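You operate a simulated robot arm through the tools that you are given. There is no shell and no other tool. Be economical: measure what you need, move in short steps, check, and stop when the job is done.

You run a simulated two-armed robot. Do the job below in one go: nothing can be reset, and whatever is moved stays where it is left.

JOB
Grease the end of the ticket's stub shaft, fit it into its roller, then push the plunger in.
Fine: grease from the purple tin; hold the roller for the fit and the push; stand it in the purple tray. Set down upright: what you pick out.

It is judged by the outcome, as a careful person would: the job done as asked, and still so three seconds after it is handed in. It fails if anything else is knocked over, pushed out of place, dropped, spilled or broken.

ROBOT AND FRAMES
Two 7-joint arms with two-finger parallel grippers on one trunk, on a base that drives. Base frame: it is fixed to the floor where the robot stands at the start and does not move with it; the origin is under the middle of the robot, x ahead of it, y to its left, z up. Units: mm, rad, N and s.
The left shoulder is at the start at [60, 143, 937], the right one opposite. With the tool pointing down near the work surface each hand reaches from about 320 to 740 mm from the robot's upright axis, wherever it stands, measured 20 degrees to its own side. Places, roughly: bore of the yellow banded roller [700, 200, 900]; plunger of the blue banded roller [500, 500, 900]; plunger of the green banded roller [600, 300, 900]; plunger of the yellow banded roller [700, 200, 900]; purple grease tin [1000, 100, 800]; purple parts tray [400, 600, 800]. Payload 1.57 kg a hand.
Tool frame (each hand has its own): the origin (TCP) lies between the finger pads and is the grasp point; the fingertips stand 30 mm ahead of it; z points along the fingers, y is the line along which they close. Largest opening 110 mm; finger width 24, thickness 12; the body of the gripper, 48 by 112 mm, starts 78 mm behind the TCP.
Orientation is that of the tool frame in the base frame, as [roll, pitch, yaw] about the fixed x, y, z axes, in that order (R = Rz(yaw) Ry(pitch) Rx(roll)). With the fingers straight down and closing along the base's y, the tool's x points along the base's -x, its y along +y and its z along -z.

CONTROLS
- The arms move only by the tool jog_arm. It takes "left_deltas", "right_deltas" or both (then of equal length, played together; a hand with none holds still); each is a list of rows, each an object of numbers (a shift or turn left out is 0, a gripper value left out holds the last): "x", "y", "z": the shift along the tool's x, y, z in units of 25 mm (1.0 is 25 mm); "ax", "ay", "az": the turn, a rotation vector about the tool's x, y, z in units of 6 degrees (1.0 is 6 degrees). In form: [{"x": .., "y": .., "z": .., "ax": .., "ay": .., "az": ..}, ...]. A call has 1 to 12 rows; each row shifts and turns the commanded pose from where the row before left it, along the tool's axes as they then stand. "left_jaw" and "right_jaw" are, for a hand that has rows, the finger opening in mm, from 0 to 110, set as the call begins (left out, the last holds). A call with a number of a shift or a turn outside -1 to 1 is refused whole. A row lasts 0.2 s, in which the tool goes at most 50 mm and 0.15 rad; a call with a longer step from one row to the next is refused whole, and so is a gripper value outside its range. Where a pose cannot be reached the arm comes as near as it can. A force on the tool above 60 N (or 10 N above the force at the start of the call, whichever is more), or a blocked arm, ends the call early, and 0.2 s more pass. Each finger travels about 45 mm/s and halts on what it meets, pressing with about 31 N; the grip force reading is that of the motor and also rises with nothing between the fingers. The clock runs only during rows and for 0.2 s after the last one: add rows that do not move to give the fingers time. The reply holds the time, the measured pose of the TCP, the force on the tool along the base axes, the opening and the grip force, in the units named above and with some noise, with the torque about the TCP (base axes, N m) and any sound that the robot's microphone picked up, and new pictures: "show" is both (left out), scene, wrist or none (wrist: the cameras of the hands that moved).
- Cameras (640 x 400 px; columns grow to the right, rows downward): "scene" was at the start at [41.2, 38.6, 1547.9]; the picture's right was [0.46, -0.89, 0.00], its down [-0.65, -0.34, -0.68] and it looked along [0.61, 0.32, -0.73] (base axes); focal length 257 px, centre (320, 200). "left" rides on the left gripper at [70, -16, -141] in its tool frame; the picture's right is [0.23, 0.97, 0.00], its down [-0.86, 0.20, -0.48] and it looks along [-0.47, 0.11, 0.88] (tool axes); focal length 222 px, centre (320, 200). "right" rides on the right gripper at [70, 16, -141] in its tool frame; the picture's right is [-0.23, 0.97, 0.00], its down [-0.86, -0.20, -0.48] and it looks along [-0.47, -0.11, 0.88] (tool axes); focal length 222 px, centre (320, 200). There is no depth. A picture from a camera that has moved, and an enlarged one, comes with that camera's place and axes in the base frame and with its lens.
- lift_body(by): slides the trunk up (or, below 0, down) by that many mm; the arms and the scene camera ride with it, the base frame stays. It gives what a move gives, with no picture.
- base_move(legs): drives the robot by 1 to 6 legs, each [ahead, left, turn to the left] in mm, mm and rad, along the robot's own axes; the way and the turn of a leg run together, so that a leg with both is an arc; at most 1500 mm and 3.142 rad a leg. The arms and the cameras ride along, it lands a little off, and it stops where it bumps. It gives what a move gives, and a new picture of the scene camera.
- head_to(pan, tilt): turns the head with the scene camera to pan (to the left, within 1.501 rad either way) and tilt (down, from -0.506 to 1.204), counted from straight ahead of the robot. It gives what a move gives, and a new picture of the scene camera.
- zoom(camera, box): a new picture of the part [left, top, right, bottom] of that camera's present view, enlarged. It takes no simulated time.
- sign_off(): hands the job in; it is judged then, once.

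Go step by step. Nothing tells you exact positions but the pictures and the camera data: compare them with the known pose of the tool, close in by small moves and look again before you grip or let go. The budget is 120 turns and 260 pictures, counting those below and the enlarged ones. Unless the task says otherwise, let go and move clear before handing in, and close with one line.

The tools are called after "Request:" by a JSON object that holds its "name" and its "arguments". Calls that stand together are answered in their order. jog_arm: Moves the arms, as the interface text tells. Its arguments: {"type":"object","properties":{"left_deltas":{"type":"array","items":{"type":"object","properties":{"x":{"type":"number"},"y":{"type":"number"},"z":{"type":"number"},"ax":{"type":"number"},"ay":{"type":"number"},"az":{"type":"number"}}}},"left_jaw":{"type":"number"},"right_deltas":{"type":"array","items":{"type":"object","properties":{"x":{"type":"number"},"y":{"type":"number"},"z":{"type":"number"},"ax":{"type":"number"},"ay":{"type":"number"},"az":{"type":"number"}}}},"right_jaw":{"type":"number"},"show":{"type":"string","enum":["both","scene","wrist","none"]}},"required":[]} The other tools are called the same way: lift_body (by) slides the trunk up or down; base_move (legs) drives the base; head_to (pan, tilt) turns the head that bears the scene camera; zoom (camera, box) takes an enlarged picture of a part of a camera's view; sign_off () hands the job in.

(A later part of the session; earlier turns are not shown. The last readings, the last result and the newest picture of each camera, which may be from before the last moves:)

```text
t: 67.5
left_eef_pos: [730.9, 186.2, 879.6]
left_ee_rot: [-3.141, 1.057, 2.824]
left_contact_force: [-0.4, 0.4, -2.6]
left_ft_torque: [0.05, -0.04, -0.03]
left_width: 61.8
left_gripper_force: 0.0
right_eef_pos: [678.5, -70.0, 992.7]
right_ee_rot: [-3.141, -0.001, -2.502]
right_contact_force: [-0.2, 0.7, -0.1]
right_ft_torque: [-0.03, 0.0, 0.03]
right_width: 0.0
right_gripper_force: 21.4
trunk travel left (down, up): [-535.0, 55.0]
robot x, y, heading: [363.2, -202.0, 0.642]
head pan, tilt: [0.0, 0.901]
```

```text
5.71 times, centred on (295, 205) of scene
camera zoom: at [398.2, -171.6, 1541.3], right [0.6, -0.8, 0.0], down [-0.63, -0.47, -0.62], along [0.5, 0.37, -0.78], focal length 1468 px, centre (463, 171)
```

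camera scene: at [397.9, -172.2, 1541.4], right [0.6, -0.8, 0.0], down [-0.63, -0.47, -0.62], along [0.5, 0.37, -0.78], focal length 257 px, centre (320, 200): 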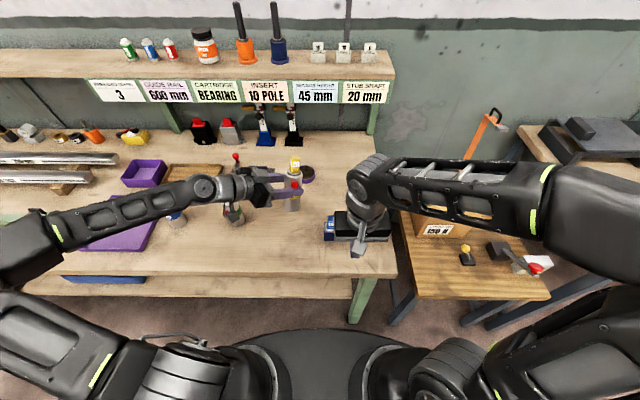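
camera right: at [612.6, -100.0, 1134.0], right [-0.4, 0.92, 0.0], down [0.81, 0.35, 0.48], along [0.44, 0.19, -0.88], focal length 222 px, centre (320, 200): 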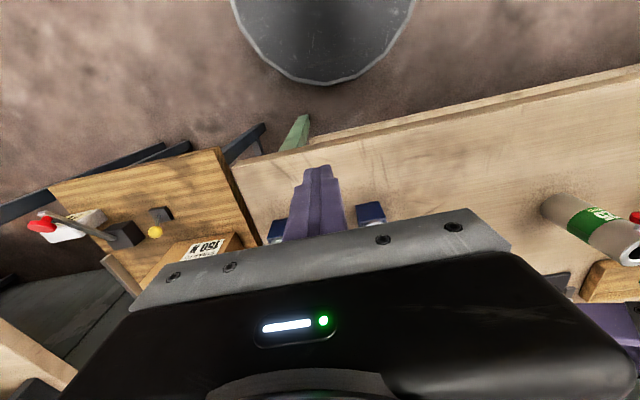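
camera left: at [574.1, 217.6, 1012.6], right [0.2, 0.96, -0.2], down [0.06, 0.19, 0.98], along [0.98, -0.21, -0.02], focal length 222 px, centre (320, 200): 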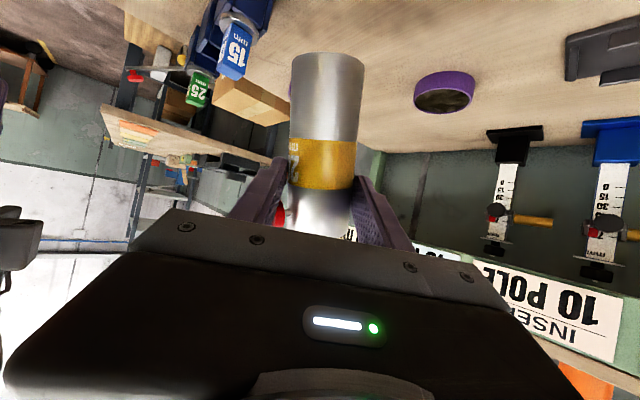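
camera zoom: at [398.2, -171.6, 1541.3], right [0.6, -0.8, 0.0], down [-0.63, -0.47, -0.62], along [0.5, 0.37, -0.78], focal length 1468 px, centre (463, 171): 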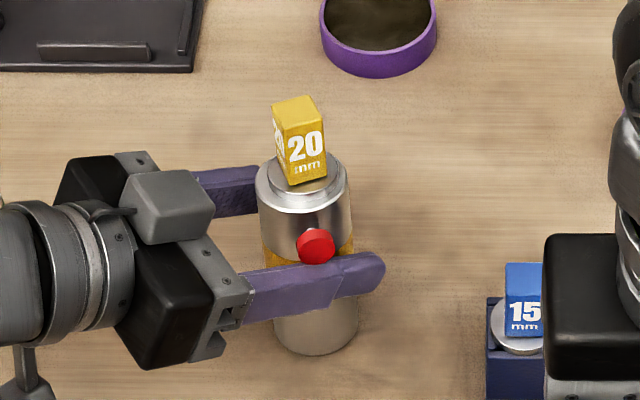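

The roller still leans a little, with the knob resting on a finger. I'll lower and open the hand further so it stands free.

Request:
{"name": "jog_arm", "arguments": {"left_deltas": [{"x": 0.12, "z": 0.067}, {"x": 0.12, "z": 0.067}, {"x": 0.2, "z": 0.11}, {"x": 0.2, "z": 0.11}, {}], "show": "none"}}

Request:
{"name": "zoom", "arguments": {"camera": "left", "box": [200, 20, 440, 240]}}

Request:
{"name": "zoom", "arguments": {"camera": "scene", "box": [255, 170, 335, 240]}}

```text
t: 68.7
left_eef_pos: [730.6, 185.5, 861.7]
left_ee_rot: [-3.141, 1.06, 2.825]
left_contact_force: [-0.4, -2.7, 0.5]
left_ft_torque: [-0.01, 0.02, 0.0]
left_width: 63.9
left_gripper_force: 1.1
right_eef_pos: [678.7, -71.6, 992.2]
right_ee_rot: [3.141, -0.001, -2.5]
right_contact_force: [0.8, 0.4, 0.1]
right_ft_torque: [0.0, -0.02, -0.02]
right_width: 0.0
right_gripper_force: 21.7
trunk travel left (down, up): [-535.0, 55.0]
robot x, y, heading: [361.3, -199.6, 0.639]
head pan, tilt: [0.0, 0.901]
```

```text
1.82 times, centred on (320, 130) of left
camera zoom: at [574.0, 217.9, 870.5], right [0.2, 0.96, -0.2], down [0.06, 0.19, 0.98], along [0.98, -0.21, -0.02], focal length 404 px, centre (320, 327)
```

zoom: 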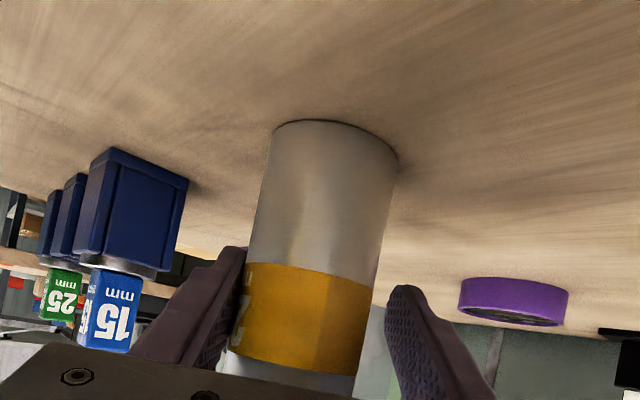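

```text
5.71 times, centred on (295, 205) of scene
camera zoom: at [397.9, -172.3, 1541.4], right [0.6, -0.8, 0.0], down [-0.63, -0.47, -0.62], along [0.5, 0.37, -0.78], focal length 1468 px, centre (463, 171)
```

zoom: 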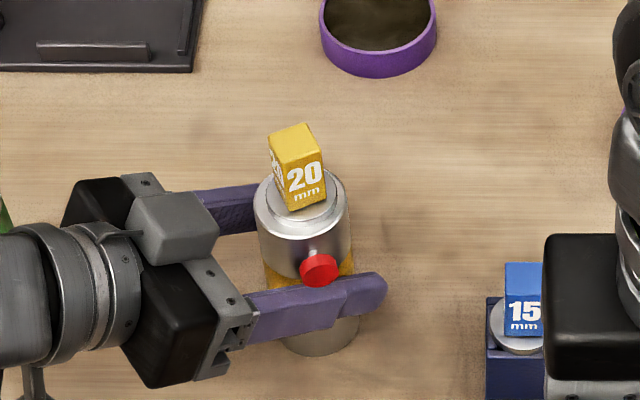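

The perspective check says the roller now stands upright at about (727, 182), just touching the front finger. I'll centre the hand on it, lower to mid-height and look before regripping.

Request:
{"name": "jog_arm", "arguments": {"left_deltas": [{"y": -0.1}, {"y": -0.1}, {"x": 0.28, "z": 0.155}, {"x": 0.28, "z": 0.155}], "left_jaw": 72, "show": "none"}}

Request:
{"name": "zoom", "arguments": {"camera": "left", "box": [200, 20, 440, 240]}}

Request:
{"name": "zoom", "arguments": {"camera": "scene", "box": [265, 180, 325, 240]}}

```text
t: 69.7
left_eef_pos: [729.6, 179.7, 846.7]
left_ee_rot: [3.139, 1.06, 2.825]
left_contact_force: [-0.3, 0.9, 0.2]
left_ft_torque: [0.01, -0.03, 0.02]
left_width: 71.9
left_gripper_force: 0.0
right_eef_pos: [676.9, -70.1, 993.6]
right_ee_rot: [-3.141, -0.001, -2.5]
right_contact_force: [-0.2, -0.5, -0.4]
right_ft_torque: [0.01, -0.03, 0.02]
right_width: 0.0
right_gripper_force: 21.3
trunk travel left (down, up): [-535.0, 55.0]
robot x, y, heading: [361.3, -200.5, 0.639]
head pan, tilt: [0.0, 0.901]
```

```text
1.82 times, centred on (320, 130) of left
camera zoom: at [572.3, 213.9, 854.6], right [0.2, 0.96, -0.2], down [0.06, 0.19, 0.98], along [0.98, -0.21, -0.02], focal length 404 px, centre (320, 327)
```

zoom: 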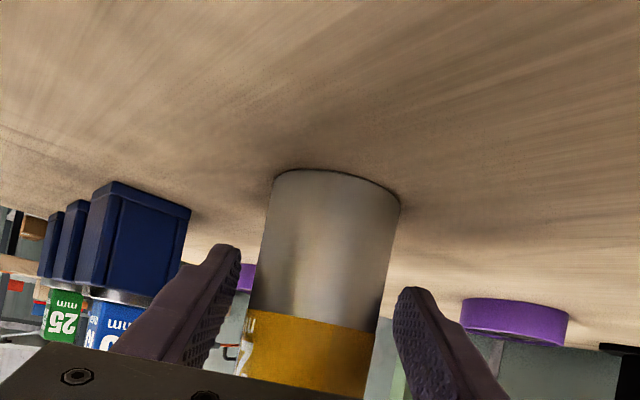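

```text
6.67 times, centred on (295, 210) of scene
camera zoom: at [398.0, -171.7, 1541.4], right [0.6, -0.8, 0.0], down [-0.63, -0.47, -0.62], along [0.5, 0.37, -0.78], focal length 1713 px, centre (487, 133)
```

zoom: 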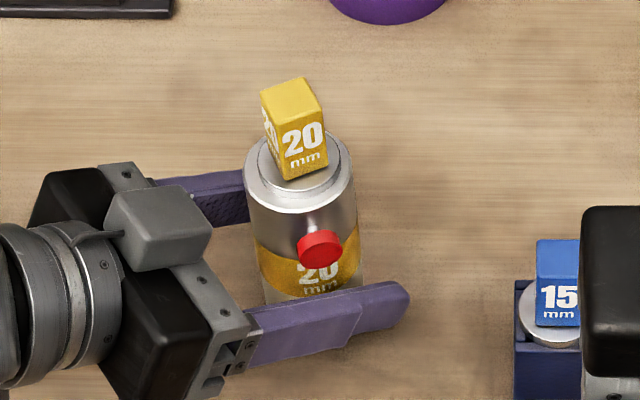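

Request:
{"name": "zoom", "arguments": {"camera": "scene", "box": [280, 192, 308, 220]}}

Request:
{"name": "head_to", "arguments": {"pan": 0.3, "tilt": 0.85}}

Request:
{"name": "zoom", "arguments": {"camera": "scene", "box": [290, 150, 420, 260]}}

```text
14.29 times, centred on (294, 206) of scene
camera zoom: at [398.0, -171.7, 1541.4], right [0.6, -0.8, 0.0], down [-0.63, -0.47, -0.62], along [0.5, 0.37, -0.78], focal length 3670 px, centre (691, 114)
```

zoom: 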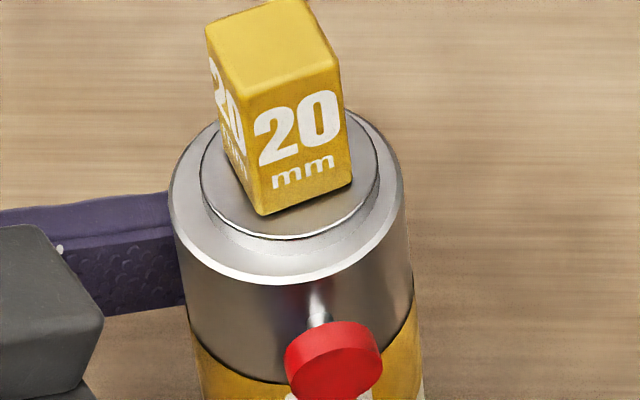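

```text
t: 70.5
left_eef_pos: [727.5, 180.7, 845.6]
left_ee_rot: [-3.14, 1.059, 2.824]
left_contact_force: [-1.0, -0.3, 0.5]
left_ft_torque: [0.02, 0.0, -0.01]
left_width: 72.0
left_gripper_force: 0.0
right_eef_pos: [678.6, -69.8, 992.6]
right_ee_rot: [3.14, -0.001, -2.501]
right_contact_force: [0.3, -0.4, -0.5]
right_ft_torque: [0.0, 0.02, 0.03]
right_width: 0.0
right_gripper_force: 21.7
trunk travel left (down, up): [-535.0, 55.0]
robot x, y, heading: [361.6, -204.0, 0.639]
head pan, tilt: [0.3, 0.85]
camera scene: at [383.6, -153.8, 1545.3], right [0.81, -0.59, 0.0], down [-0.44, -0.61, -0.66], along [0.39, 0.53, -0.75], focal length 257 px, centre (320, 200)
```

scene: 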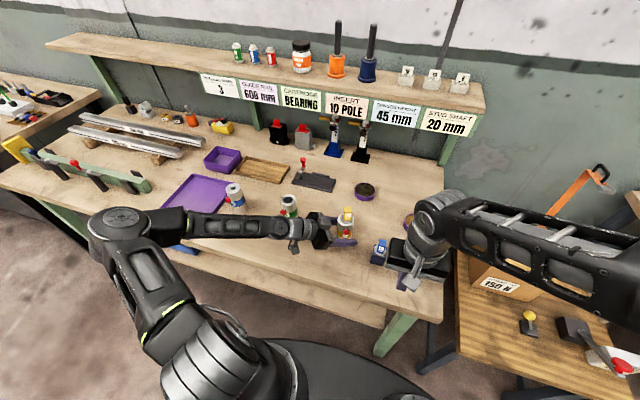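

```text
3.64 times, centred on (355, 205) of scene
camera zoom: at [383.6, -153.8, 1545.3], right [0.81, -0.59, 0.0], down [-0.44, -0.61, -0.66], along [0.39, 0.53, -0.75], focal length 934 px, centre (193, 182)
```

zoom: 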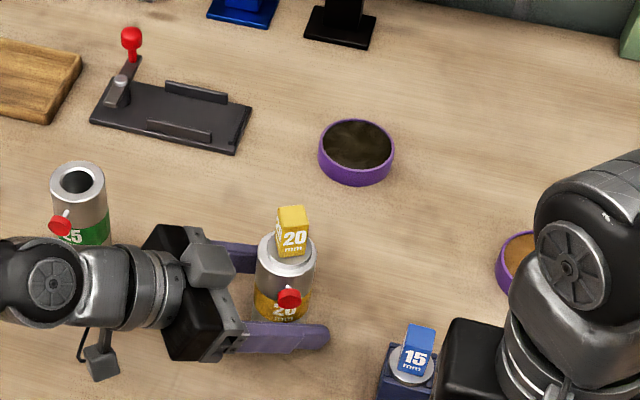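

Request:
{"name": "zoom", "arguments": {"camera": "scene", "box": [295, 190, 325, 220]}}

Request:
{"name": "zoom", "arguments": {"camera": "scene", "box": [355, 205, 385, 240]}}

Request:
{"name": "zoom", "arguments": {"camera": "scene", "box": [270, 185, 310, 225]}}

Request:
{"name": "zoom", "arguments": {"camera": "scene", "box": [330, 200, 360, 245]}}

```text
13.33 times, centred on (310, 205) of scene
camera zoom: at [383.6, -153.8, 1545.3], right [0.81, -0.59, 0.0], down [-0.44, -0.61, -0.66], along [0.39, 0.53, -0.75], focal length 3426 px, centre (453, 133)
```

zoom: 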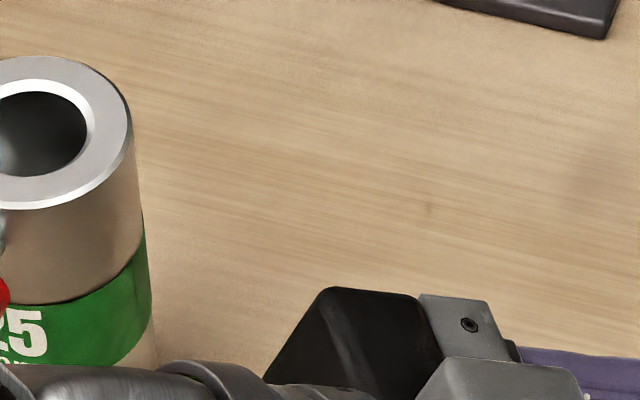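

```text
11.43 times, centred on (370, 222) of scene
camera zoom: at [383.6, -153.8, 1545.3], right [0.81, -0.59, 0.0], down [-0.44, -0.61, -0.66], along [0.39, 0.53, -0.75], focal length 2936 px, centre (-251, -57)
```

zoom: 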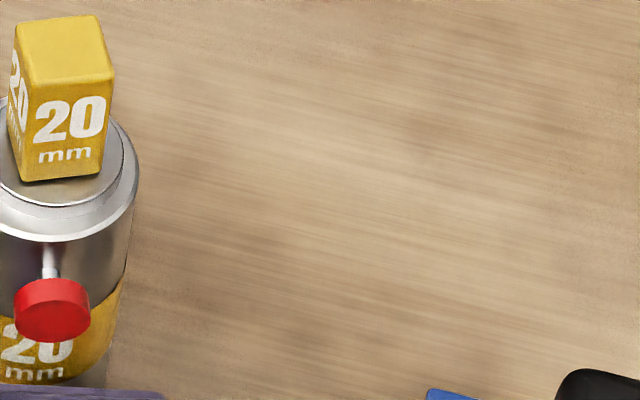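

```text
10.00 times, centred on (290, 205) of scene
camera zoom: at [383.6, -153.8, 1545.3], right [0.81, -0.59, 0.0], down [-0.44, -0.61, -0.66], along [0.39, 0.53, -0.75], focal length 2569 px, centre (620, 150)
```

zoom: 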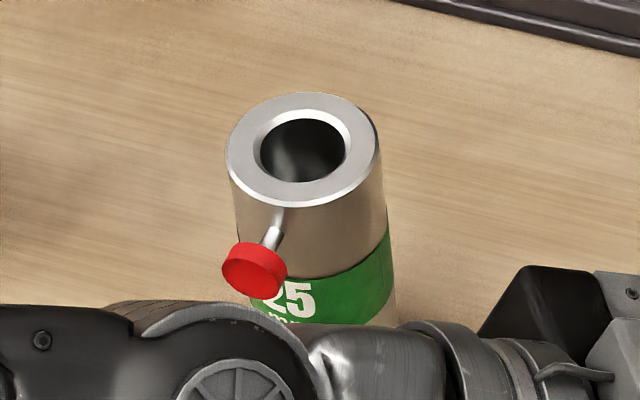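

```text
8.89 times, centred on (345, 222) of scene
camera zoom: at [383.6, -153.8, 1545.3], right [0.81, -0.59, 0.0], down [-0.44, -0.61, -0.66], along [0.39, 0.53, -0.75], focal length 2284 px, centre (98, 0)
```

zoom: 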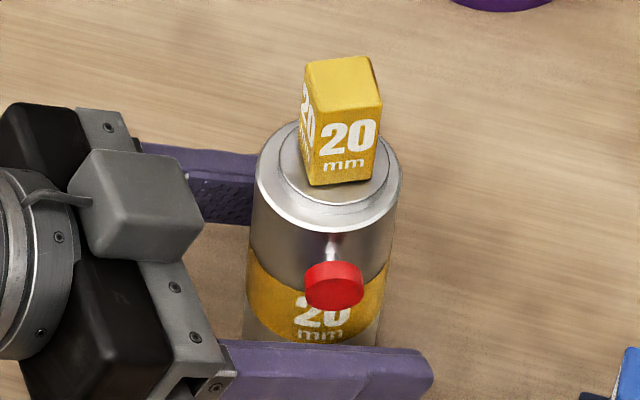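

I can't yet be sure the plunger is fully home. I'll regrip the roller higher, close under the knob for better support, and repeat the earlier overhead wrist view to measure the exposed stem.

Request:
{"name": "jog_arm", "arguments": {"left_deltas": [{"x": -0.25, "z": -0.14}, {"x": -0.25, "z": -0.14}, {}], "right_deltas": [{"z": -0.8}, {"x": -0.5}, {"x": -0.5}], "right_jaw": 60, "show": "none"}}

Request:
{"name": "jog_arm", "arguments": {"left_deltas": [{}, {}, {}, {}, {}], "left_jaw": 35, "show": "none"}}

Request:
{"name": "zoom", "arguments": {"camera": "scene", "box": [325, 195, 375, 245]}}

```text
t: 71.3
left_eef_pos: [728.7, 180.3, 860.0]
left_ee_rot: [3.141, 1.059, 2.822]
left_contact_force: [0.8, 1.0, 0.1]
left_ft_torque: [-0.01, 0.01, -0.03]
left_width: 72.0
left_gripper_force: 0.1
right_eef_pos: [697.4, -56.3, 1011.9]
right_ee_rot: [3.141, -0.001, -2.503]
right_contact_force: [-0.1, 0.5, -0.5]
right_ft_torque: [0.0, 0.01, -0.03]
right_width: 60.0
right_gripper_force: 0.0
trunk travel left (down, up): [-535.0, 55.0]
robot x, y, heading: [360.6, -200.6, 0.638]
head pan, tilt: [0.3, 0.85]
```

```text
t: 72.5
left_eef_pos: [729.1, 181.4, 860.9]
left_ee_rot: [3.141, 1.059, 2.824]
left_contact_force: [-0.6, -2.6, 0.1]
left_ft_torque: [-0.04, 0.02, 0.04]
left_width: 49.9
left_gripper_force: 31.0
right_eef_pos: [698.4, -55.4, 1013.0]
right_ee_rot: [3.141, 0.001, -2.501]
right_contact_force: [0.1, -0.3, -0.7]
right_ft_torque: [0.02, -0.03, -0.03]
right_width: 60.0
right_gripper_force: 0.0
trunk travel left (down, up): [-535.0, 55.0]
robot x, y, heading: [357.9, -198.9, 0.635]
head pan, tilt: [0.3, 0.85]
```

```text
8.00 times, centred on (350, 220) of scene
camera zoom: at [383.5, -154.2, 1545.3], right [0.81, -0.59, 0.0], down [-0.44, -0.61, -0.66], along [0.39, 0.53, -0.75], focal length 2055 px, centre (80, 40)
```

zoom: 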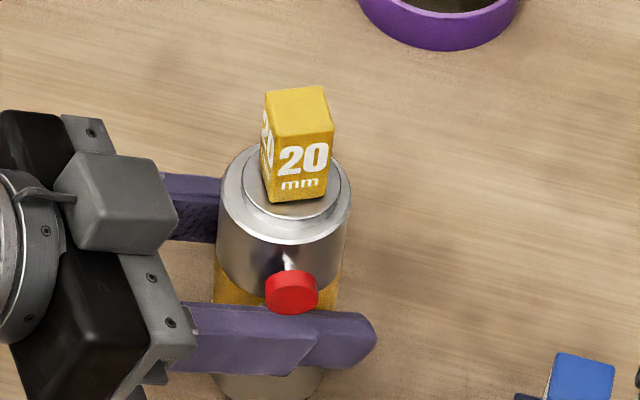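

Request:
{"name": "jog_arm", "arguments": {"right_deltas": [{"x": -0.9, "y": 0.97}, {"x": -0.9, "y": 0.97}, {"x": -0.9, "y": 0.97}, {"x": -0.9, "y": 0.97}, {"x": -0.9, "y": 0.97}, {"x": -0.9, "y": 0.97}, {"x": -0.8, "y": 0.97}], "show": "wrist"}}

Request:
{"name": "zoom", "arguments": {"camera": "right", "box": [270, 100, 370, 200]}}

```text
t: 74.1
left_eef_pos: [727.0, 181.1, 860.8]
left_ee_rot: [-3.141, 1.059, 2.823]
left_contact_force: [-1.3, -0.3, 0.7]
left_ft_torque: [0.14, 0.17, -0.02]
left_width: 49.7
left_gripper_force: 30.8
right_eef_pos: [721.8, 172.6, 1012.6]
right_ee_rot: [-3.141, -0.001, -2.503]
right_contact_force: [0.5, -0.9, -0.1]
right_ft_torque: [0.0, 0.01, 0.01]
right_width: 60.1
right_gripper_force: 0.2
trunk travel left (down, up): [-535.0, 55.0]
robot x, y, heading: [362.7, -199.2, 0.636]
head pan, tilt: [0.3, 0.85]
camera right: at [656.5, 144.2, 1153.5], right [-0.4, 0.92, 0.0], down [0.81, 0.35, 0.48], along [0.44, 0.19, -0.88], focal length 222 px, centre (320, 200)
```

right: 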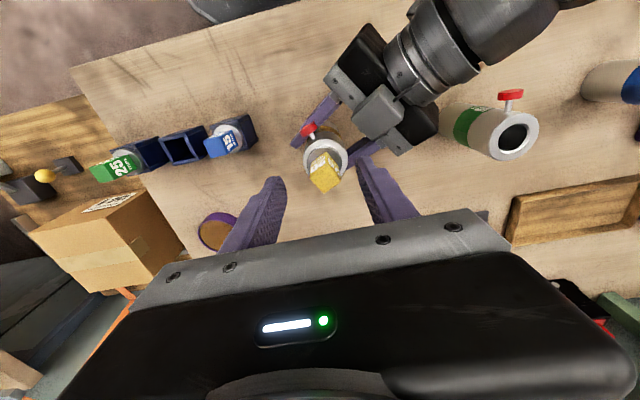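

```text
4.00 times, centred on (320, 150) of right
camera zoom: at [656.5, 144.2, 1153.5], right [-0.4, 0.92, 0.0], down [0.81, 0.35, 0.48], along [0.44, 0.19, -0.88], focal length 888 px, centre (320, 400)
```

zoom: 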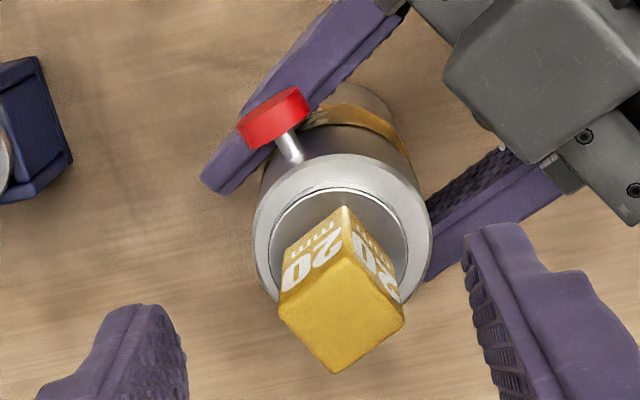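

The stem went in about 4 mm and about 8 mm still shows, so I'll press again with the better support. I'll turn the fingers to face the knob squarely along its axis, about 17° off.

Request:
{"name": "jog_arm", "arguments": {"right_deltas": [{"x": 0.9, "y": -0.24}, {"x": 0.9, "y": -0.24}, {"x": 0.77, "y": -0.24}, {"az": -0.95}, {"az": -0.95}, {"az": -0.9}], "right_jaw": 0, "show": "none"}}

Request:
{"name": "jog_arm", "arguments": {"right_deltas": [{"z": 1}, {"z": 1}, {"z": 1}, {"z": 0.85}], "show": "none"}}

Request:
{"name": "zoom", "arguments": {"camera": "scene", "box": [315, 185, 385, 255]}}

```text
t: 75.5
left_eef_pos: [727.8, 182.3, 861.2]
left_ee_rot: [3.141, 1.06, 2.824]
left_contact_force: [-0.1, -0.1, 2.1]
left_ft_torque: [0.07, 0.03, -0.01]
left_width: 49.9
left_gripper_force: 30.3
right_eef_pos: [680.7, 120.3, 1012.0]
right_ee_rot: [-3.141, -0.001, -2.208]
right_contact_force: [0.6, 0.6, -0.4]
right_ft_torque: [0.03, -0.03, -0.02]
right_width: 0.0
right_gripper_force: 21.6
trunk travel left (down, up): [-535.0, 55.0]
robot x, y, heading: [359.7, -201.1, 0.635]
head pan, tilt: [0.3, 0.85]
```

```text
t: 76.5
left_eef_pos: [727.5, 181.4, 861.2]
left_ee_rot: [-3.141, 1.061, 2.826]
left_contact_force: [0.4, 0.6, 2.1]
left_ft_torque: [0.08, 0.03, -0.13]
left_width: 49.8
left_gripper_force: 30.7
right_eef_pos: [680.1, 120.4, 916.7]
right_ee_rot: [3.141, 0.0, -2.211]
right_contact_force: [-0.4, 0.2, 0.2]
right_ft_torque: [-0.03, 0.0, -0.04]
right_width: 0.0
right_gripper_force: 21.8
trunk travel left (down, up): [-535.0, 55.0]
robot x, y, heading: [361.8, -200.8, 0.636]
head pan, tilt: [0.3, 0.85]
```

```text
5.71 times, centred on (350, 220) of scene
camera zoom: at [383.5, -153.7, 1545.3], right [0.81, -0.59, 0.0], down [-0.44, -0.61, -0.66], along [0.39, 0.53, -0.75], focal length 1468 px, centre (149, 86)
```

zoom: 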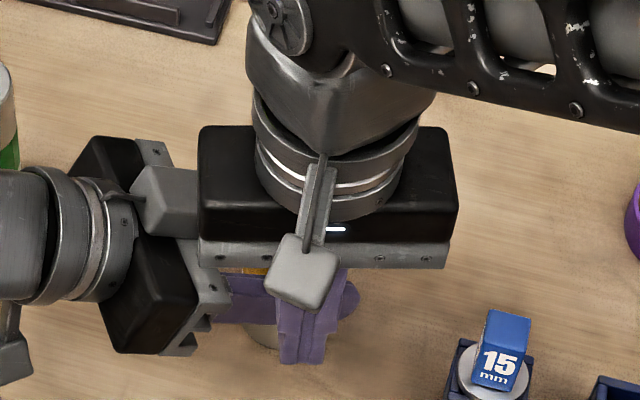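

Request:
{"name": "jog_arm", "arguments": {"right_deltas": [{"x": -0.4}, {"x": -0.3}, {"x": -0.2}, {}], "show": "none"}}

Request:
{"name": "jog_arm", "arguments": {"right_deltas": [{"x": -0.1}, {"x": -0.1}, {}], "show": "none"}}

Request:
{"name": "jog_arm", "arguments": {"right_deltas": [{"x": -0.1}, {"x": -0.1}, {}], "show": "none"}}

```text
t: 77.5
left_eef_pos: [729.2, 182.4, 861.2]
left_ee_rot: [-3.141, 1.059, 2.825]
left_contact_force: [6.3, 5.9, 0.5]
left_ft_torque: [-0.39, 0.07, -0.14]
left_width: 49.5
left_gripper_force: 30.6
right_eef_pos: [693.7, 137.4, 917.3]
right_ee_rot: [-3.141, -0.005, -2.206]
right_contact_force: [-7.6, -9.8, 5.4]
right_ft_torque: [-0.17, 0.22, 0.13]
right_width: 0.1
right_gripper_force: 21.5
trunk travel left (down, up): [-535.0, 55.0]
robot x, y, heading: [360.1, -201.6, 0.639]
head pan, tilt: [0.3, 0.85]
```

```text
t: 78.3
left_eef_pos: [728.8, 184.9, 860.9]
left_ee_rot: [3.136, 1.06, 2.825]
left_contact_force: [23.5, 24.9, -5.5]
left_ft_torque: [-0.67, 0.54, -0.22]
left_width: 49.9
left_gripper_force: 30.7
right_eef_pos: [693.9, 139.8, 914.5]
right_ee_rot: [-3.14, -0.01, -2.207]
right_contact_force: [-23.9, -26.6, 10.7]
right_ft_torque: [-0.55, 0.69, 0.39]
right_width: 0.0
right_gripper_force: 21.6
trunk travel left (down, up): [-535.0, 55.0]
robot x, y, heading: [357.2, -200.3, 0.638]
head pan, tilt: [0.3, 0.85]
```

```text
t: 79.1
left_eef_pos: [730.5, 186.0, 861.0]
left_ee_rot: [3.131, 1.061, 2.825]
left_contact_force: [30.8, 32.4, -8.2]
left_ft_torque: [-0.65, 0.67, -0.21]
left_width: 49.8
left_gripper_force: 31.2
right_eef_pos: [697.4, 142.0, 914.9]
right_ee_rot: [-3.138, -0.015, -2.207]
right_contact_force: [-31.7, -32.4, 7.5]
right_ft_torque: [-0.75, 0.81, 0.53]
right_width: 0.0
right_gripper_force: 20.9
trunk travel left (down, up): [-535.0, 55.0]
robot x, y, heading: [359.2, -203.1, 0.643]
head pan, tilt: [0.3, 0.85]
```

Force is 45 N and the roller is holding firm, but contact came earlier than I expected. I'll look at where they touch.

Request:
{"name": "zoom", "arguments": {"camera": "scene", "box": [315, 185, 385, 255]}}

Request:
{"name": "zoom", "arguments": {"camera": "right", "box": [260, 90, 460, 230]}}

Request:
{"name": "zoom", "arguments": {"camera": "left", "box": [160, 60, 440, 240]}}

```text
5.71 times, centred on (350, 220) of scene
camera zoom: at [383.7, -153.4, 1545.2], right [0.81, -0.59, 0.0], down [-0.44, -0.61, -0.66], along [0.39, 0.53, -0.75], focal length 1468 px, centre (149, 86)
```

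zoom: 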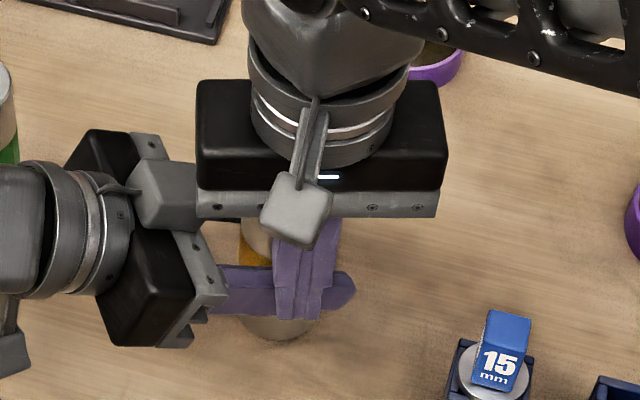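

```text
2.86 times, centred on (360, 160) of right
camera zoom: at [644.0, 97.7, 1056.9], right [-0.65, 0.76, -0.01], down [0.67, 0.58, 0.47], along [0.36, 0.3, -0.89], focal length 635 px, centre (206, 314)
```

zoom: 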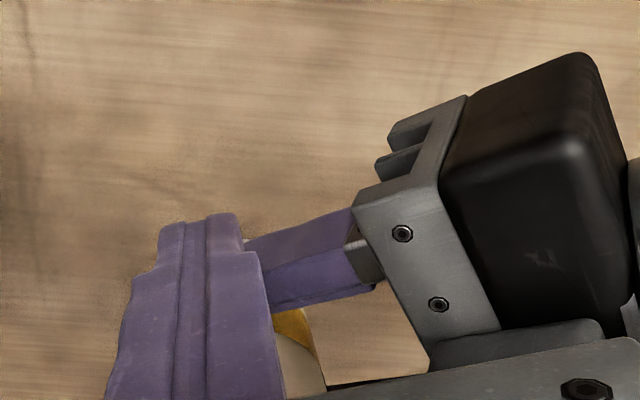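

```text
2.22 times, centred on (300, 150) of left
camera zoom: at [573.5, 218.1, 868.7], right [0.19, 0.96, -0.19], down [0.06, 0.19, 0.98], along [0.98, -0.2, -0.02], focal length 494 px, centre (364, 311)
```

zoom: 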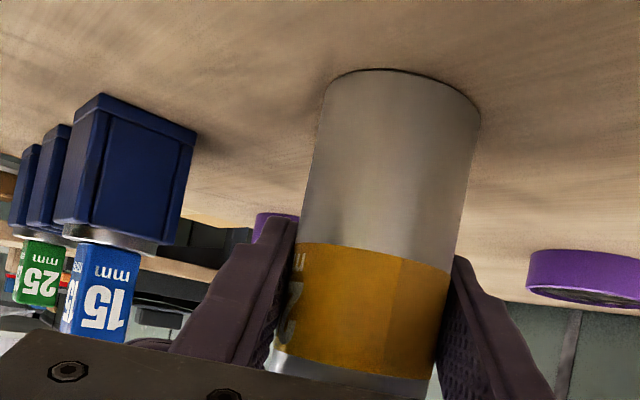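

Request:
{"name": "zoom", "arguments": {"camera": "scene", "box": [326, 195, 362, 230]}}

Request:
{"name": "zoom", "arguments": {"camera": "right", "box": [330, 140, 450, 230]}}

```text
11.43 times, centred on (344, 212) of scene
camera zoom: at [383.7, -153.4, 1545.2], right [0.81, -0.59, 0.0], down [-0.44, -0.61, -0.66], along [0.39, 0.53, -0.75], focal length 2936 px, centre (46, 57)
```

zoom: 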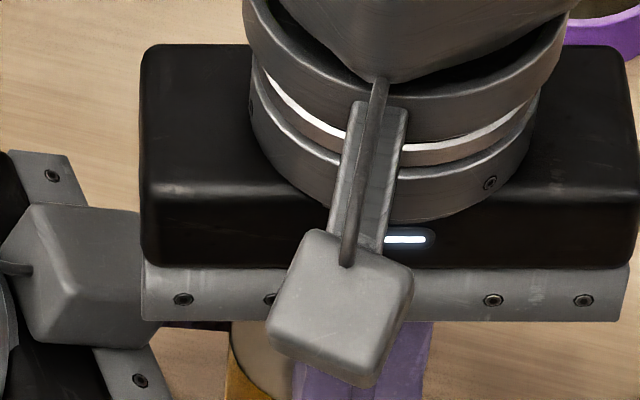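

```text
4.44 times, centred on (390, 185) of right
camera zoom: at [644.0, 97.7, 1056.9], right [-0.65, 0.76, -0.01], down [0.67, 0.58, 0.47], along [0.36, 0.3, -0.89], focal length 987 px, centre (9, 267)
```

zoom: 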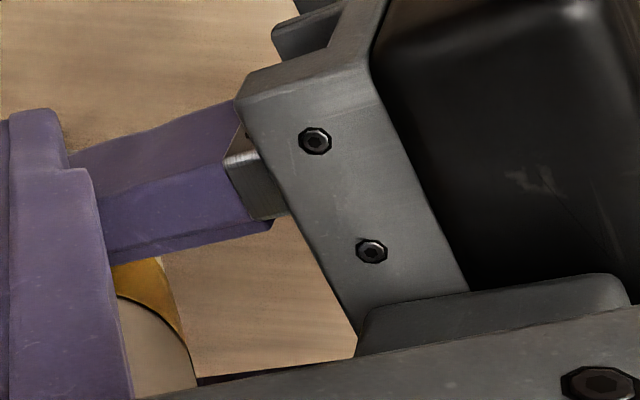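

The right palm is probably touching the box on top of the left hand. I'll back off, flatten the left hand's tilt to about 15° so the box sits lower, and regrip.

Request:
{"name": "jog_arm", "arguments": {"right_deltas": [{"x": 0.3}, {"x": 0.6}, {"x": 0.6}, {"z": -1}, {"z": -1}, {"z": -1}], "show": "none"}}

Request:
{"name": "jog_arm", "arguments": {"left_deltas": [{}, {}, {"ay": -0.6}, {"ay": -0.6}, {"ay": -0.6}, {"ay": -0.6}, {}], "left_jaw": 68, "show": "none"}}

Request:
{"name": "zoom", "arguments": {"camera": "scene", "box": [285, 180, 385, 255]}}

Request:
{"name": "zoom", "arguments": {"camera": "left", "box": [160, 20, 480, 240]}}

```text
t: 80.5
left_eef_pos: [728.2, 180.5, 860.8]
left_ee_rot: [-3.141, 1.061, 2.824]
left_contact_force: [-1.4, -3.2, 2.6]
left_ft_torque: [-0.02, -0.07, 0.0]
left_width: 49.8
left_gripper_force: 30.8
right_eef_pos: [677.5, 115.0, 991.7]
right_ee_rot: [3.141, 0.001, -2.211]
right_contact_force: [0.9, -0.1, 0.3]
right_ft_torque: [0.02, -0.01, -0.03]
right_width: 0.3
right_gripper_force: 21.0
trunk travel left (down, up): [-535.0, 55.0]
robot x, y, heading: [363.6, -200.0, 0.638]
head pan, tilt: [0.3, 0.85]
```

```text
t: 82.1
left_eef_pos: [728.1, 181.2, 861.2]
left_ee_rot: [3.141, 1.31, 2.821]
left_contact_force: [-0.9, 0.7, -0.3]
left_ft_torque: [0.04, 0.01, -0.03]
left_width: 68.0
left_gripper_force: 0.0
right_eef_pos: [677.4, 115.9, 991.5]
right_ee_rot: [-3.141, 0.001, -2.207]
right_contact_force: [0.3, -0.1, 1.0]
right_ft_torque: [-0.01, -0.01, 0.02]
right_width: 0.0
right_gripper_force: 21.5
trunk travel left (down, up): [-535.0, 55.0]
robot x, y, heading: [361.2, -199.6, 0.637]
head pan, tilt: [0.3, 0.85]
```

```text
5.33 times, centred on (335, 218) of scene
camera zoom: at [383.6, -153.7, 1545.3], right [0.81, -0.59, 0.0], down [-0.44, -0.61, -0.66], along [0.39, 0.53, -0.75], focal length 1370 px, centre (240, 107)
```

zoom: 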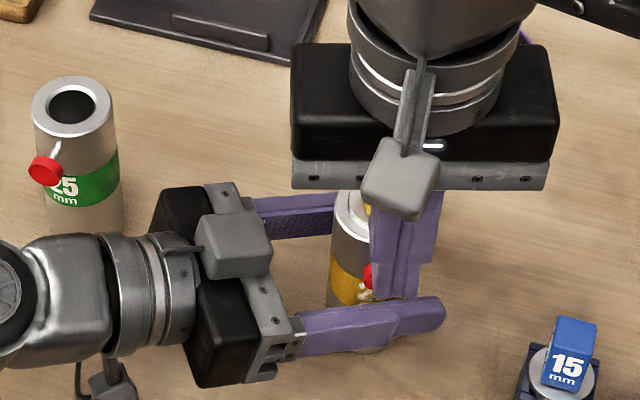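

```text
1.82 times, centred on (320, 130) of left
camera zoom: at [574.9, 212.7, 829.4], right [0.25, 0.94, -0.22], down [-0.17, 0.27, 0.95], along [0.95, -0.2, 0.23], focal length 404 px, centre (320, 327)
```

zoom: 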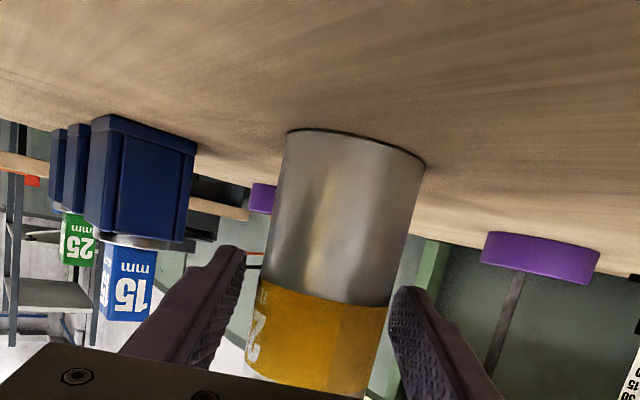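

Request:
{"name": "jog_arm", "arguments": {"left_deltas": [{}, {}, {}, {}, {}], "right_deltas": [{"y": -1}, {"y": -1}, {"y": -1}, {}, {}], "left_jaw": 35, "show": "none"}}

Request:
{"name": "zoom", "arguments": {"camera": "scene", "box": [320, 190, 370, 240]}}

Request:
{"name": "zoom", "arguments": {"camera": "right", "box": [320, 90, 460, 220]}}

```text
t: 83.3
left_eef_pos: [727.7, 181.1, 859.8]
left_ee_rot: [-3.14, 1.311, 2.824]
left_contact_force: [-0.4, -2.1, 0.4]
left_ft_torque: [-0.05, -0.11, -0.02]
left_width: 49.6
left_gripper_force: 30.8
right_eef_pos: [736.6, 70.4, 991.9]
right_ee_rot: [-3.141, 0.0, -2.207]
right_contact_force: [0.2, -0.7, -0.6]
right_ft_torque: [-0.03, -0.02, 0.02]
right_width: 0.2
right_gripper_force: 21.2
trunk travel left (down, up): [-535.0, 55.0]
robot x, y, heading: [359.0, -199.1, 0.636]
head pan, tilt: [0.3, 0.85]
```

```text
8.00 times, centred on (345, 215) of scene
camera zoom: at [383.6, -154.0, 1545.3], right [0.81, -0.59, 0.0], down [-0.44, -0.61, -0.66], along [0.39, 0.53, -0.75], focal length 2055 px, centre (120, 80)
```

zoom: 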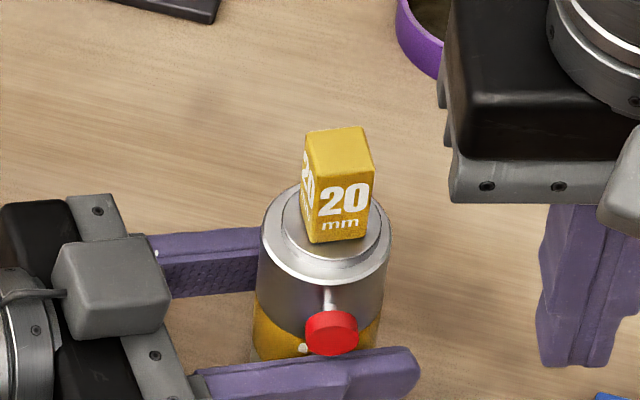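

```text
3.08 times, centred on (390, 155) of right
camera zoom: at [683.4, 24.8, 1133.2], right [-0.65, 0.76, 0.0], down [0.67, 0.57, 0.48], along [0.36, 0.31, -0.88], focal length 684 px, centre (105, 338)
```

zoom: 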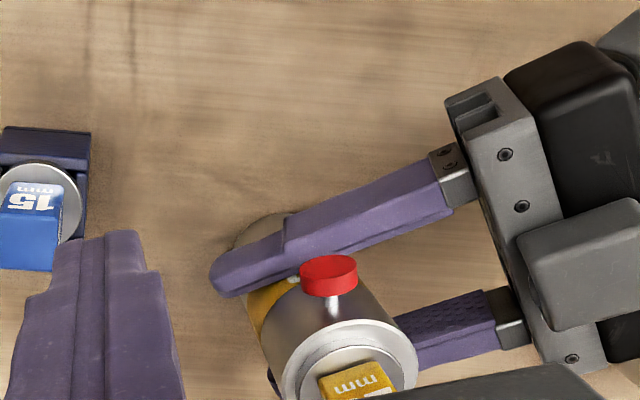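

The left hand holds well and there's room for the palm. I'll go back in front of the knob, slightly higher, and press again.

Request:
{"name": "jog_arm", "arguments": {"right_deltas": [{"y": 1}, {"y": 1}, {"y": 1}, {"z": 1}, {"z": 1}, {"z": 0.8}], "show": "none"}}

Request:
{"name": "jog_arm", "arguments": {"right_deltas": [{"x": -0.4}, {"x": -0.4}, {"x": -0.1}, {}], "show": "none"}}

Request:
{"name": "jog_arm", "arguments": {"right_deltas": [{"x": -0.1}, {"x": -0.1}, {}], "show": "none"}}

Request:
{"name": "jog_arm", "arguments": {"right_deltas": [{"x": -0.1}, {"x": -0.1}, {}], "show": "none"}}

```text
t: 84.7
left_eef_pos: [729.0, 180.4, 860.4]
left_ee_rot: [-3.142, 1.312, 2.826]
left_contact_force: [-2.7, 1.2, -0.1]
left_ft_torque: [0.01, 0.06, -0.05]
left_width: 49.7
left_gripper_force: 31.0
right_eef_pos: [678.3, 115.7, 920.7]
right_ee_rot: [3.141, 0.001, -2.209]
right_contact_force: [0.9, 0.3, 0.0]
right_ft_torque: [0.01, -0.01, -0.03]
right_width: 0.0
right_gripper_force: 21.0
trunk travel left (down, up): [-535.0, 55.0]
robot x, y, heading: [361.4, -198.5, 0.636]
head pan, tilt: [0.3, 0.85]
```

```text
t: 85.7
left_eef_pos: [729.0, 181.5, 860.9]
left_ee_rot: [-3.14, 1.311, 2.824]
left_contact_force: [-2.0, 1.0, -0.4]
left_ft_torque: [0.12, 0.01, 0.06]
left_width: 49.3
left_gripper_force: 31.0
right_eef_pos: [690.0, 134.7, 921.1]
right_ee_rot: [-3.14, -0.001, -2.211]
right_contact_force: [0.5, -0.4, -0.3]
right_ft_torque: [-0.02, 0.02, 0.02]
right_width: 0.1
right_gripper_force: 21.1
trunk travel left (down, up): [-535.0, 55.0]
robot x, y, heading: [360.3, -198.3, 0.639]
head pan, tilt: [0.3, 0.85]
```

```text
t: 86.5
left_eef_pos: [728.6, 181.2, 861.2]
left_ee_rot: [3.141, 1.31, 2.824]
left_contact_force: [-1.8, 2.2, 0.6]
left_ft_torque: [0.16, 0.01, 0.07]
left_width: 49.7
left_gripper_force: 31.1
right_eef_pos: [693.2, 138.5, 921.5]
right_ee_rot: [-3.141, -0.001, -2.209]
right_contact_force: [0.8, -0.1, -0.6]
right_ft_torque: [-0.01, 0.0, -0.03]
right_width: 0.1
right_gripper_force: 21.2
trunk travel left (down, up): [-535.0, 55.0]
robot x, y, heading: [359.0, -199.8, 0.639]
head pan, tilt: [0.3, 0.85]
```

```text
t: 87.3
left_eef_pos: [727.8, 181.6, 861.2]
left_ee_rot: [3.141, 1.311, 2.825]
left_contact_force: [3.8, 3.9, -0.1]
left_ft_torque: [-0.22, 0.21, 0.0]
left_width: 49.6
left_gripper_force: 30.4
right_eef_pos: [696.4, 141.0, 921.5]
right_ee_rot: [3.142, -0.002, -2.209]
right_contact_force: [-6.4, -6.3, 3.5]
right_ft_torque: [-0.07, 0.05, 0.03]
right_width: 0.0
right_gripper_force: 21.5
trunk travel left (down, up): [-535.0, 55.0]
robot x, y, heading: [363.2, -204.1, 0.635]
head pan, tilt: [0.3, 0.85]
```

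Request:
{"name": "jog_arm", "arguments": {"right_deltas": [{"x": -0.1}, {"x": -0.1}, {}], "show": "none"}}

Request:
{"name": "jog_arm", "arguments": {"right_deltas": [{"x": -0.1}, {"x": -0.1}, {}], "show": "none"}}

Request:
{"name": "jog_arm", "arguments": {"right_deltas": [{"x": -0.1}, {"x": -0.1}, {}], "show": "none"}}

```text
t: 88.1
left_eef_pos: [728.3, 183.6, 860.6]
left_ee_rot: [3.135, 1.311, 2.822]
left_contact_force: [23.4, 19.5, -4.2]
left_ft_torque: [-0.53, 0.44, 0.05]
left_width: 49.7
left_gripper_force: 31.0
right_eef_pos: [698.1, 144.1, 920.3]
right_ee_rot: [-3.139, -0.006, -2.207]
right_contact_force: [-21.6, -21.9, 12.6]
right_ft_torque: [-0.22, 0.31, 0.08]
right_width: 0.2
right_gripper_force: 21.3
trunk travel left (down, up): [-535.0, 55.0]
robot x, y, heading: [362.9, -199.4, 0.635]
head pan, tilt: [0.3, 0.85]
```

```text
t: 88.9
left_eef_pos: [728.4, 185.5, 861.8]
left_ee_rot: [3.126, 1.311, 2.819]
left_contact_force: [22.5, 31.8, -3.5]
left_ft_torque: [-0.86, 0.3, -0.22]
left_width: 49.9
left_gripper_force: 31.1
right_eef_pos: [701.8, 146.0, 921.9]
right_ee_rot: [-3.137, -0.01, -2.207]
right_contact_force: [-21.8, -37.3, 21.0]
right_ft_torque: [-0.4, 0.29, 0.07]
right_width: 0.0
right_gripper_force: 21.3
trunk travel left (down, up): [-535.0, 55.0]
robot x, y, heading: [364.1, -197.9, 0.64]
head pan, tilt: [0.3, 0.85]
```

```text
t: 89.5
left_eef_pos: [729.5, 188.8, 859.6]
left_ee_rot: [3.123, 1.311, 2.824]
left_contact_force: [3.7, 5.9, 3.4]
left_ft_torque: [-0.2, 0.17, -0.04]
left_width: 49.9
left_gripper_force: 31.1
right_eef_pos: [702.6, 146.8, 919.7]
right_ee_rot: [-3.135, -0.022, -2.205]
right_contact_force: [-5.0, -8.9, 2.6]
right_ft_torque: [-0.1, -0.01, -0.03]
right_width: 0.1
right_gripper_force: 21.2
trunk travel left (down, up): [-535.0, 55.0]
robot x, y, heading: [361.7, -203.3, 0.636]
head pan, tilt: [0.3, 0.85]
stopped in row 2 (right hand): the force on the tool passed its limit (the readings are from after the stop); the commanded pose is now the measured one
```

The push passed 60 N with the roller held firm, so the plunger must be at its stop now. I'll back away and check.

Request:
{"name": "jog_arm", "arguments": {"right_deltas": [{"x": 0.4}, {"x": 0.6}, {"x": 0.6}, {"z": -1}, {"z": -1}, {"z": -1}, {"y": -1}, {"y": -1}, {"y": -1}, {"y": -1}, {"y": -0.5}], "show": "none"}}

Request:
{"name": "zoom", "arguments": {"camera": "scene", "box": [320, 190, 370, 240]}}

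Request:
{"name": "zoom", "arguments": {"camera": "right", "box": [350, 90, 490, 220]}}

```text
t: 91.9
left_eef_pos: [729.1, 187.5, 859.7]
left_ee_rot: [3.131, 1.308, 2.83]
left_contact_force: [-1.9, -1.3, -0.4]
left_ft_torque: [0.02, 0.02, -0.01]
left_width: 49.4
left_gripper_force: 30.6
right_eef_pos: [771.9, 52.5, 996.6]
right_ee_rot: [-3.134, -0.019, -2.208]
right_contact_force: [1.0, 0.7, -1.0]
right_ft_torque: [0.0, -0.03, -0.02]
right_width: 0.0
right_gripper_force: 21.0
trunk travel left (down, up): [-535.0, 55.0]
robot x, y, heading: [361.1, -201.1, 0.641]
head pan, tilt: [0.3, 0.85]
```

```text
8.00 times, centred on (345, 215) of scene
camera zoom: at [383.5, -154.0, 1545.3], right [0.81, -0.59, 0.0], down [-0.44, -0.61, -0.66], along [0.39, 0.53, -0.75], focal length 2055 px, centre (120, 80)
```

zoom: 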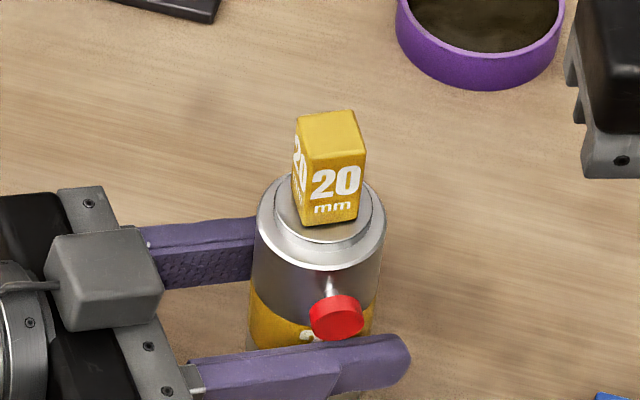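

```text
3.08 times, centred on (420, 155) of right
camera zoom: at [718.0, 6.9, 1139.6], right [-0.65, 0.76, -0.01], down [0.67, 0.58, 0.47], along [0.36, 0.29, -0.89], focal length 684 px, centre (12, 338)
```

zoom: 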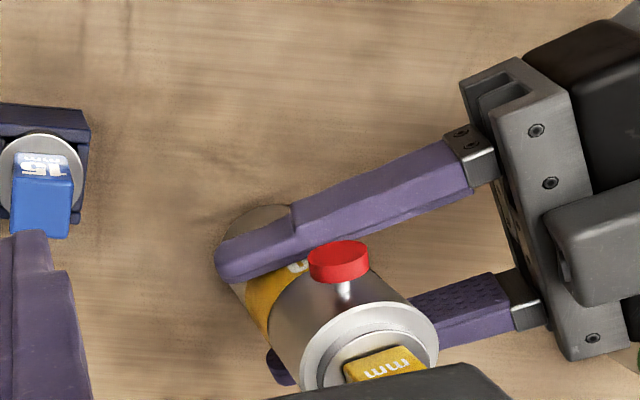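

The knob is unchanged even after 60 N, so it's fully in. Before lifting I'll open so the roller stands true, tilt the left hand back to 30° for tray clearance, and regrip at mid-height.

Request:
{"name": "jog_arm", "arguments": {"left_deltas": [{}, {}, {"ay": 0.6}, {"ay": 0.6}, {"ay": 0.6}, {"ay": 0.6}, {}], "left_jaw": 68, "show": "none"}}

Request:
{"name": "zoom", "arguments": {"camera": "left", "box": [160, 20, 480, 240]}}

Request:
{"name": "zoom", "arguments": {"camera": "scene", "box": [315, 185, 385, 245]}}

```text
t: 93.5
left_eef_pos: [728.6, 188.5, 857.9]
left_ee_rot: [3.137, 1.058, 2.836]
left_contact_force: [0.7, -0.6, -0.3]
left_ft_torque: [0.01, -0.01, 0.02]
left_width: 68.1
left_gripper_force: 0.0
right_eef_pos: [770.5, 51.3, 997.9]
right_ee_rot: [-3.135, -0.018, -2.206]
right_contact_force: [0.4, 0.8, 0.4]
right_ft_torque: [-0.04, 0.0, 0.01]
right_width: 0.0
right_gripper_force: 21.3
trunk travel left (down, up): [-535.0, 55.0]
robot x, y, heading: [362.3, -200.7, 0.635]
head pan, tilt: [0.3, 0.85]
```

```text
1.82 times, centred on (320, 130) of left
camera zoom: at [572.4, 218.2, 867.8], right [0.18, 0.96, -0.2], down [0.06, 0.19, 0.98], along [0.98, -0.19, -0.02], focal length 404 px, centre (320, 327)
```

zoom: 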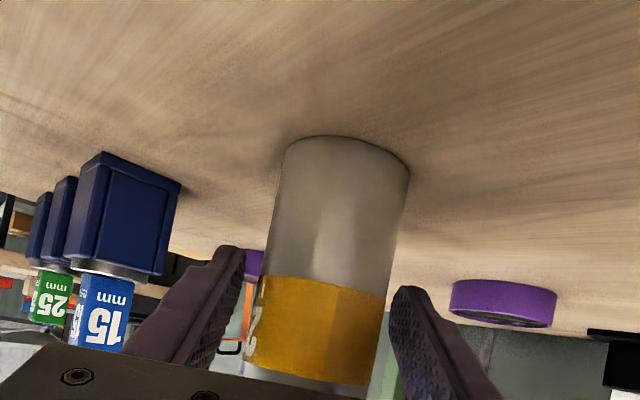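

```text
6.67 times, centred on (350, 215) of scene
camera zoom: at [383.5, -153.6, 1545.3], right [0.81, -0.59, 0.0], down [-0.44, -0.61, -0.66], along [0.39, 0.53, -0.75], focal length 1713 px, centre (120, 100)
```

zoom: 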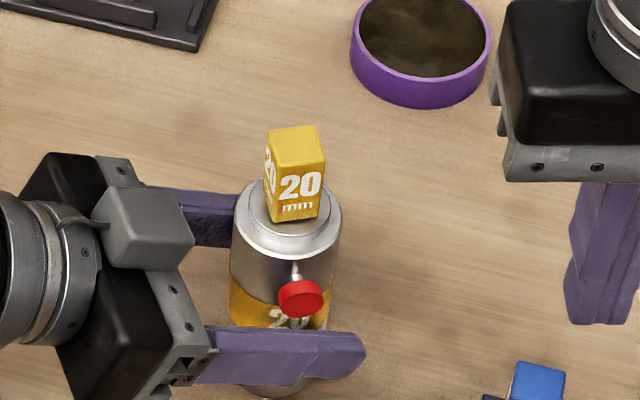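

Request:
{"name": "jog_arm", "arguments": {"left_deltas": [{"x": 0.18, "z": 0.1}, {"x": 0.17, "z": 0.1}], "show": "none"}}

Request:
{"name": "jog_arm", "arguments": {"left_deltas": [{}, {}, {}, {}, {}, {}], "left_jaw": 30, "show": "none"}}

Request:
{"name": "jog_arm", "arguments": {"left_deltas": [{"x": -0.15, "z": -0.084}, {"x": -0.3, "z": -0.168}, {"x": -0.3, "z": -0.168}, {}], "show": "none"}}

Request:
{"name": "zoom", "arguments": {"camera": "left", "box": [160, 20, 480, 240]}}

Request:
{"name": "zoom", "arguments": {"camera": "scene", "box": [315, 185, 385, 245]}}

```text
t: 94.1
left_eef_pos: [729.4, 188.4, 849.0]
left_ee_rot: [3.136, 1.059, 2.834]
left_contact_force: [-0.3, -1.0, 0.4]
left_ft_torque: [-0.01, 0.01, 0.0]
left_width: 67.9
left_gripper_force: 0.1
right_eef_pos: [770.8, 52.1, 996.4]
right_ee_rot: [-3.136, -0.017, -2.208]
right_contact_force: [0.2, -0.5, 0.7]
right_ft_torque: [0.02, 0.0, 0.0]
right_width: 0.3
right_gripper_force: 21.3
trunk travel left (down, up): [-535.0, 55.0]
robot x, y, heading: [358.4, -201.4, 0.642]
head pan, tilt: [0.3, 0.85]
```

```text
t: 95.5
left_eef_pos: [727.7, 188.3, 849.5]
left_ee_rot: [3.135, 1.059, 2.835]
left_contact_force: [-0.2, -1.4, -0.2]
left_ft_torque: [-0.2, 0.03, -0.01]
left_width: 49.4
left_gripper_force: 31.2
right_eef_pos: [771.7, 51.2, 997.5]
right_ee_rot: [-3.134, -0.017, -2.209]
right_contact_force: [1.4, -0.2, -0.6]
right_ft_torque: [-0.01, 0.03, 0.04]
right_width: 0.1
right_gripper_force: 21.5
trunk travel left (down, up): [-535.0, 55.0]
robot x, y, heading: [359.1, -197.5, 0.638]
head pan, tilt: [0.3, 0.85]
```

```text
t: 96.5
left_eef_pos: [728.7, 186.7, 870.8]
left_ee_rot: [3.139, 1.056, 2.836]
left_contact_force: [-0.5, -0.9, -6.3]
left_ft_torque: [-0.01, -0.01, -0.02]
left_width: 49.7
left_gripper_force: 31.1
right_eef_pos: [772.1, 50.7, 997.5]
right_ee_rot: [-3.135, -0.018, -2.208]
right_contact_force: [-0.1, 0.1, -0.3]
right_ft_torque: [0.0, 0.01, 0.01]
right_width: 0.0
right_gripper_force: 21.5
trunk travel left (down, up): [-535.0, 55.0]
robot x, y, heading: [362.1, -200.6, 0.638]
head pan, tilt: [0.3, 0.85]
```

```text
1.82 times, centred on (320, 130) of left
camera zoom: at [572.7, 217.9, 879.0], right [0.18, 0.96, -0.2], down [0.06, 0.19, 0.98], along [0.98, -0.19, -0.02], focal length 404 px, centre (320, 327)
```

zoom: 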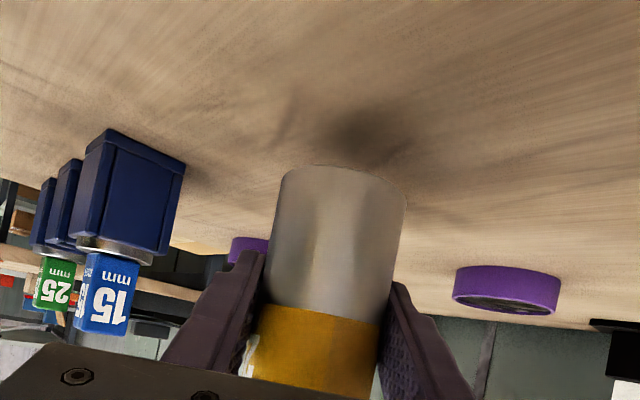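

```text
6.67 times, centred on (350, 215) of scene
camera zoom: at [384.0, -153.3, 1545.2], right [0.81, -0.59, 0.0], down [-0.44, -0.61, -0.66], along [0.39, 0.53, -0.75], focal length 1713 px, centre (120, 100)
```

zoom: 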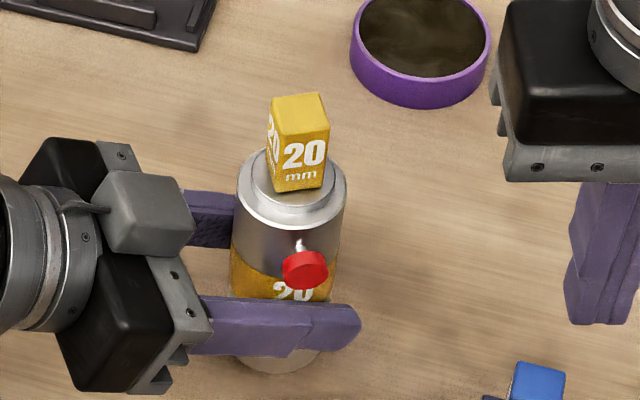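

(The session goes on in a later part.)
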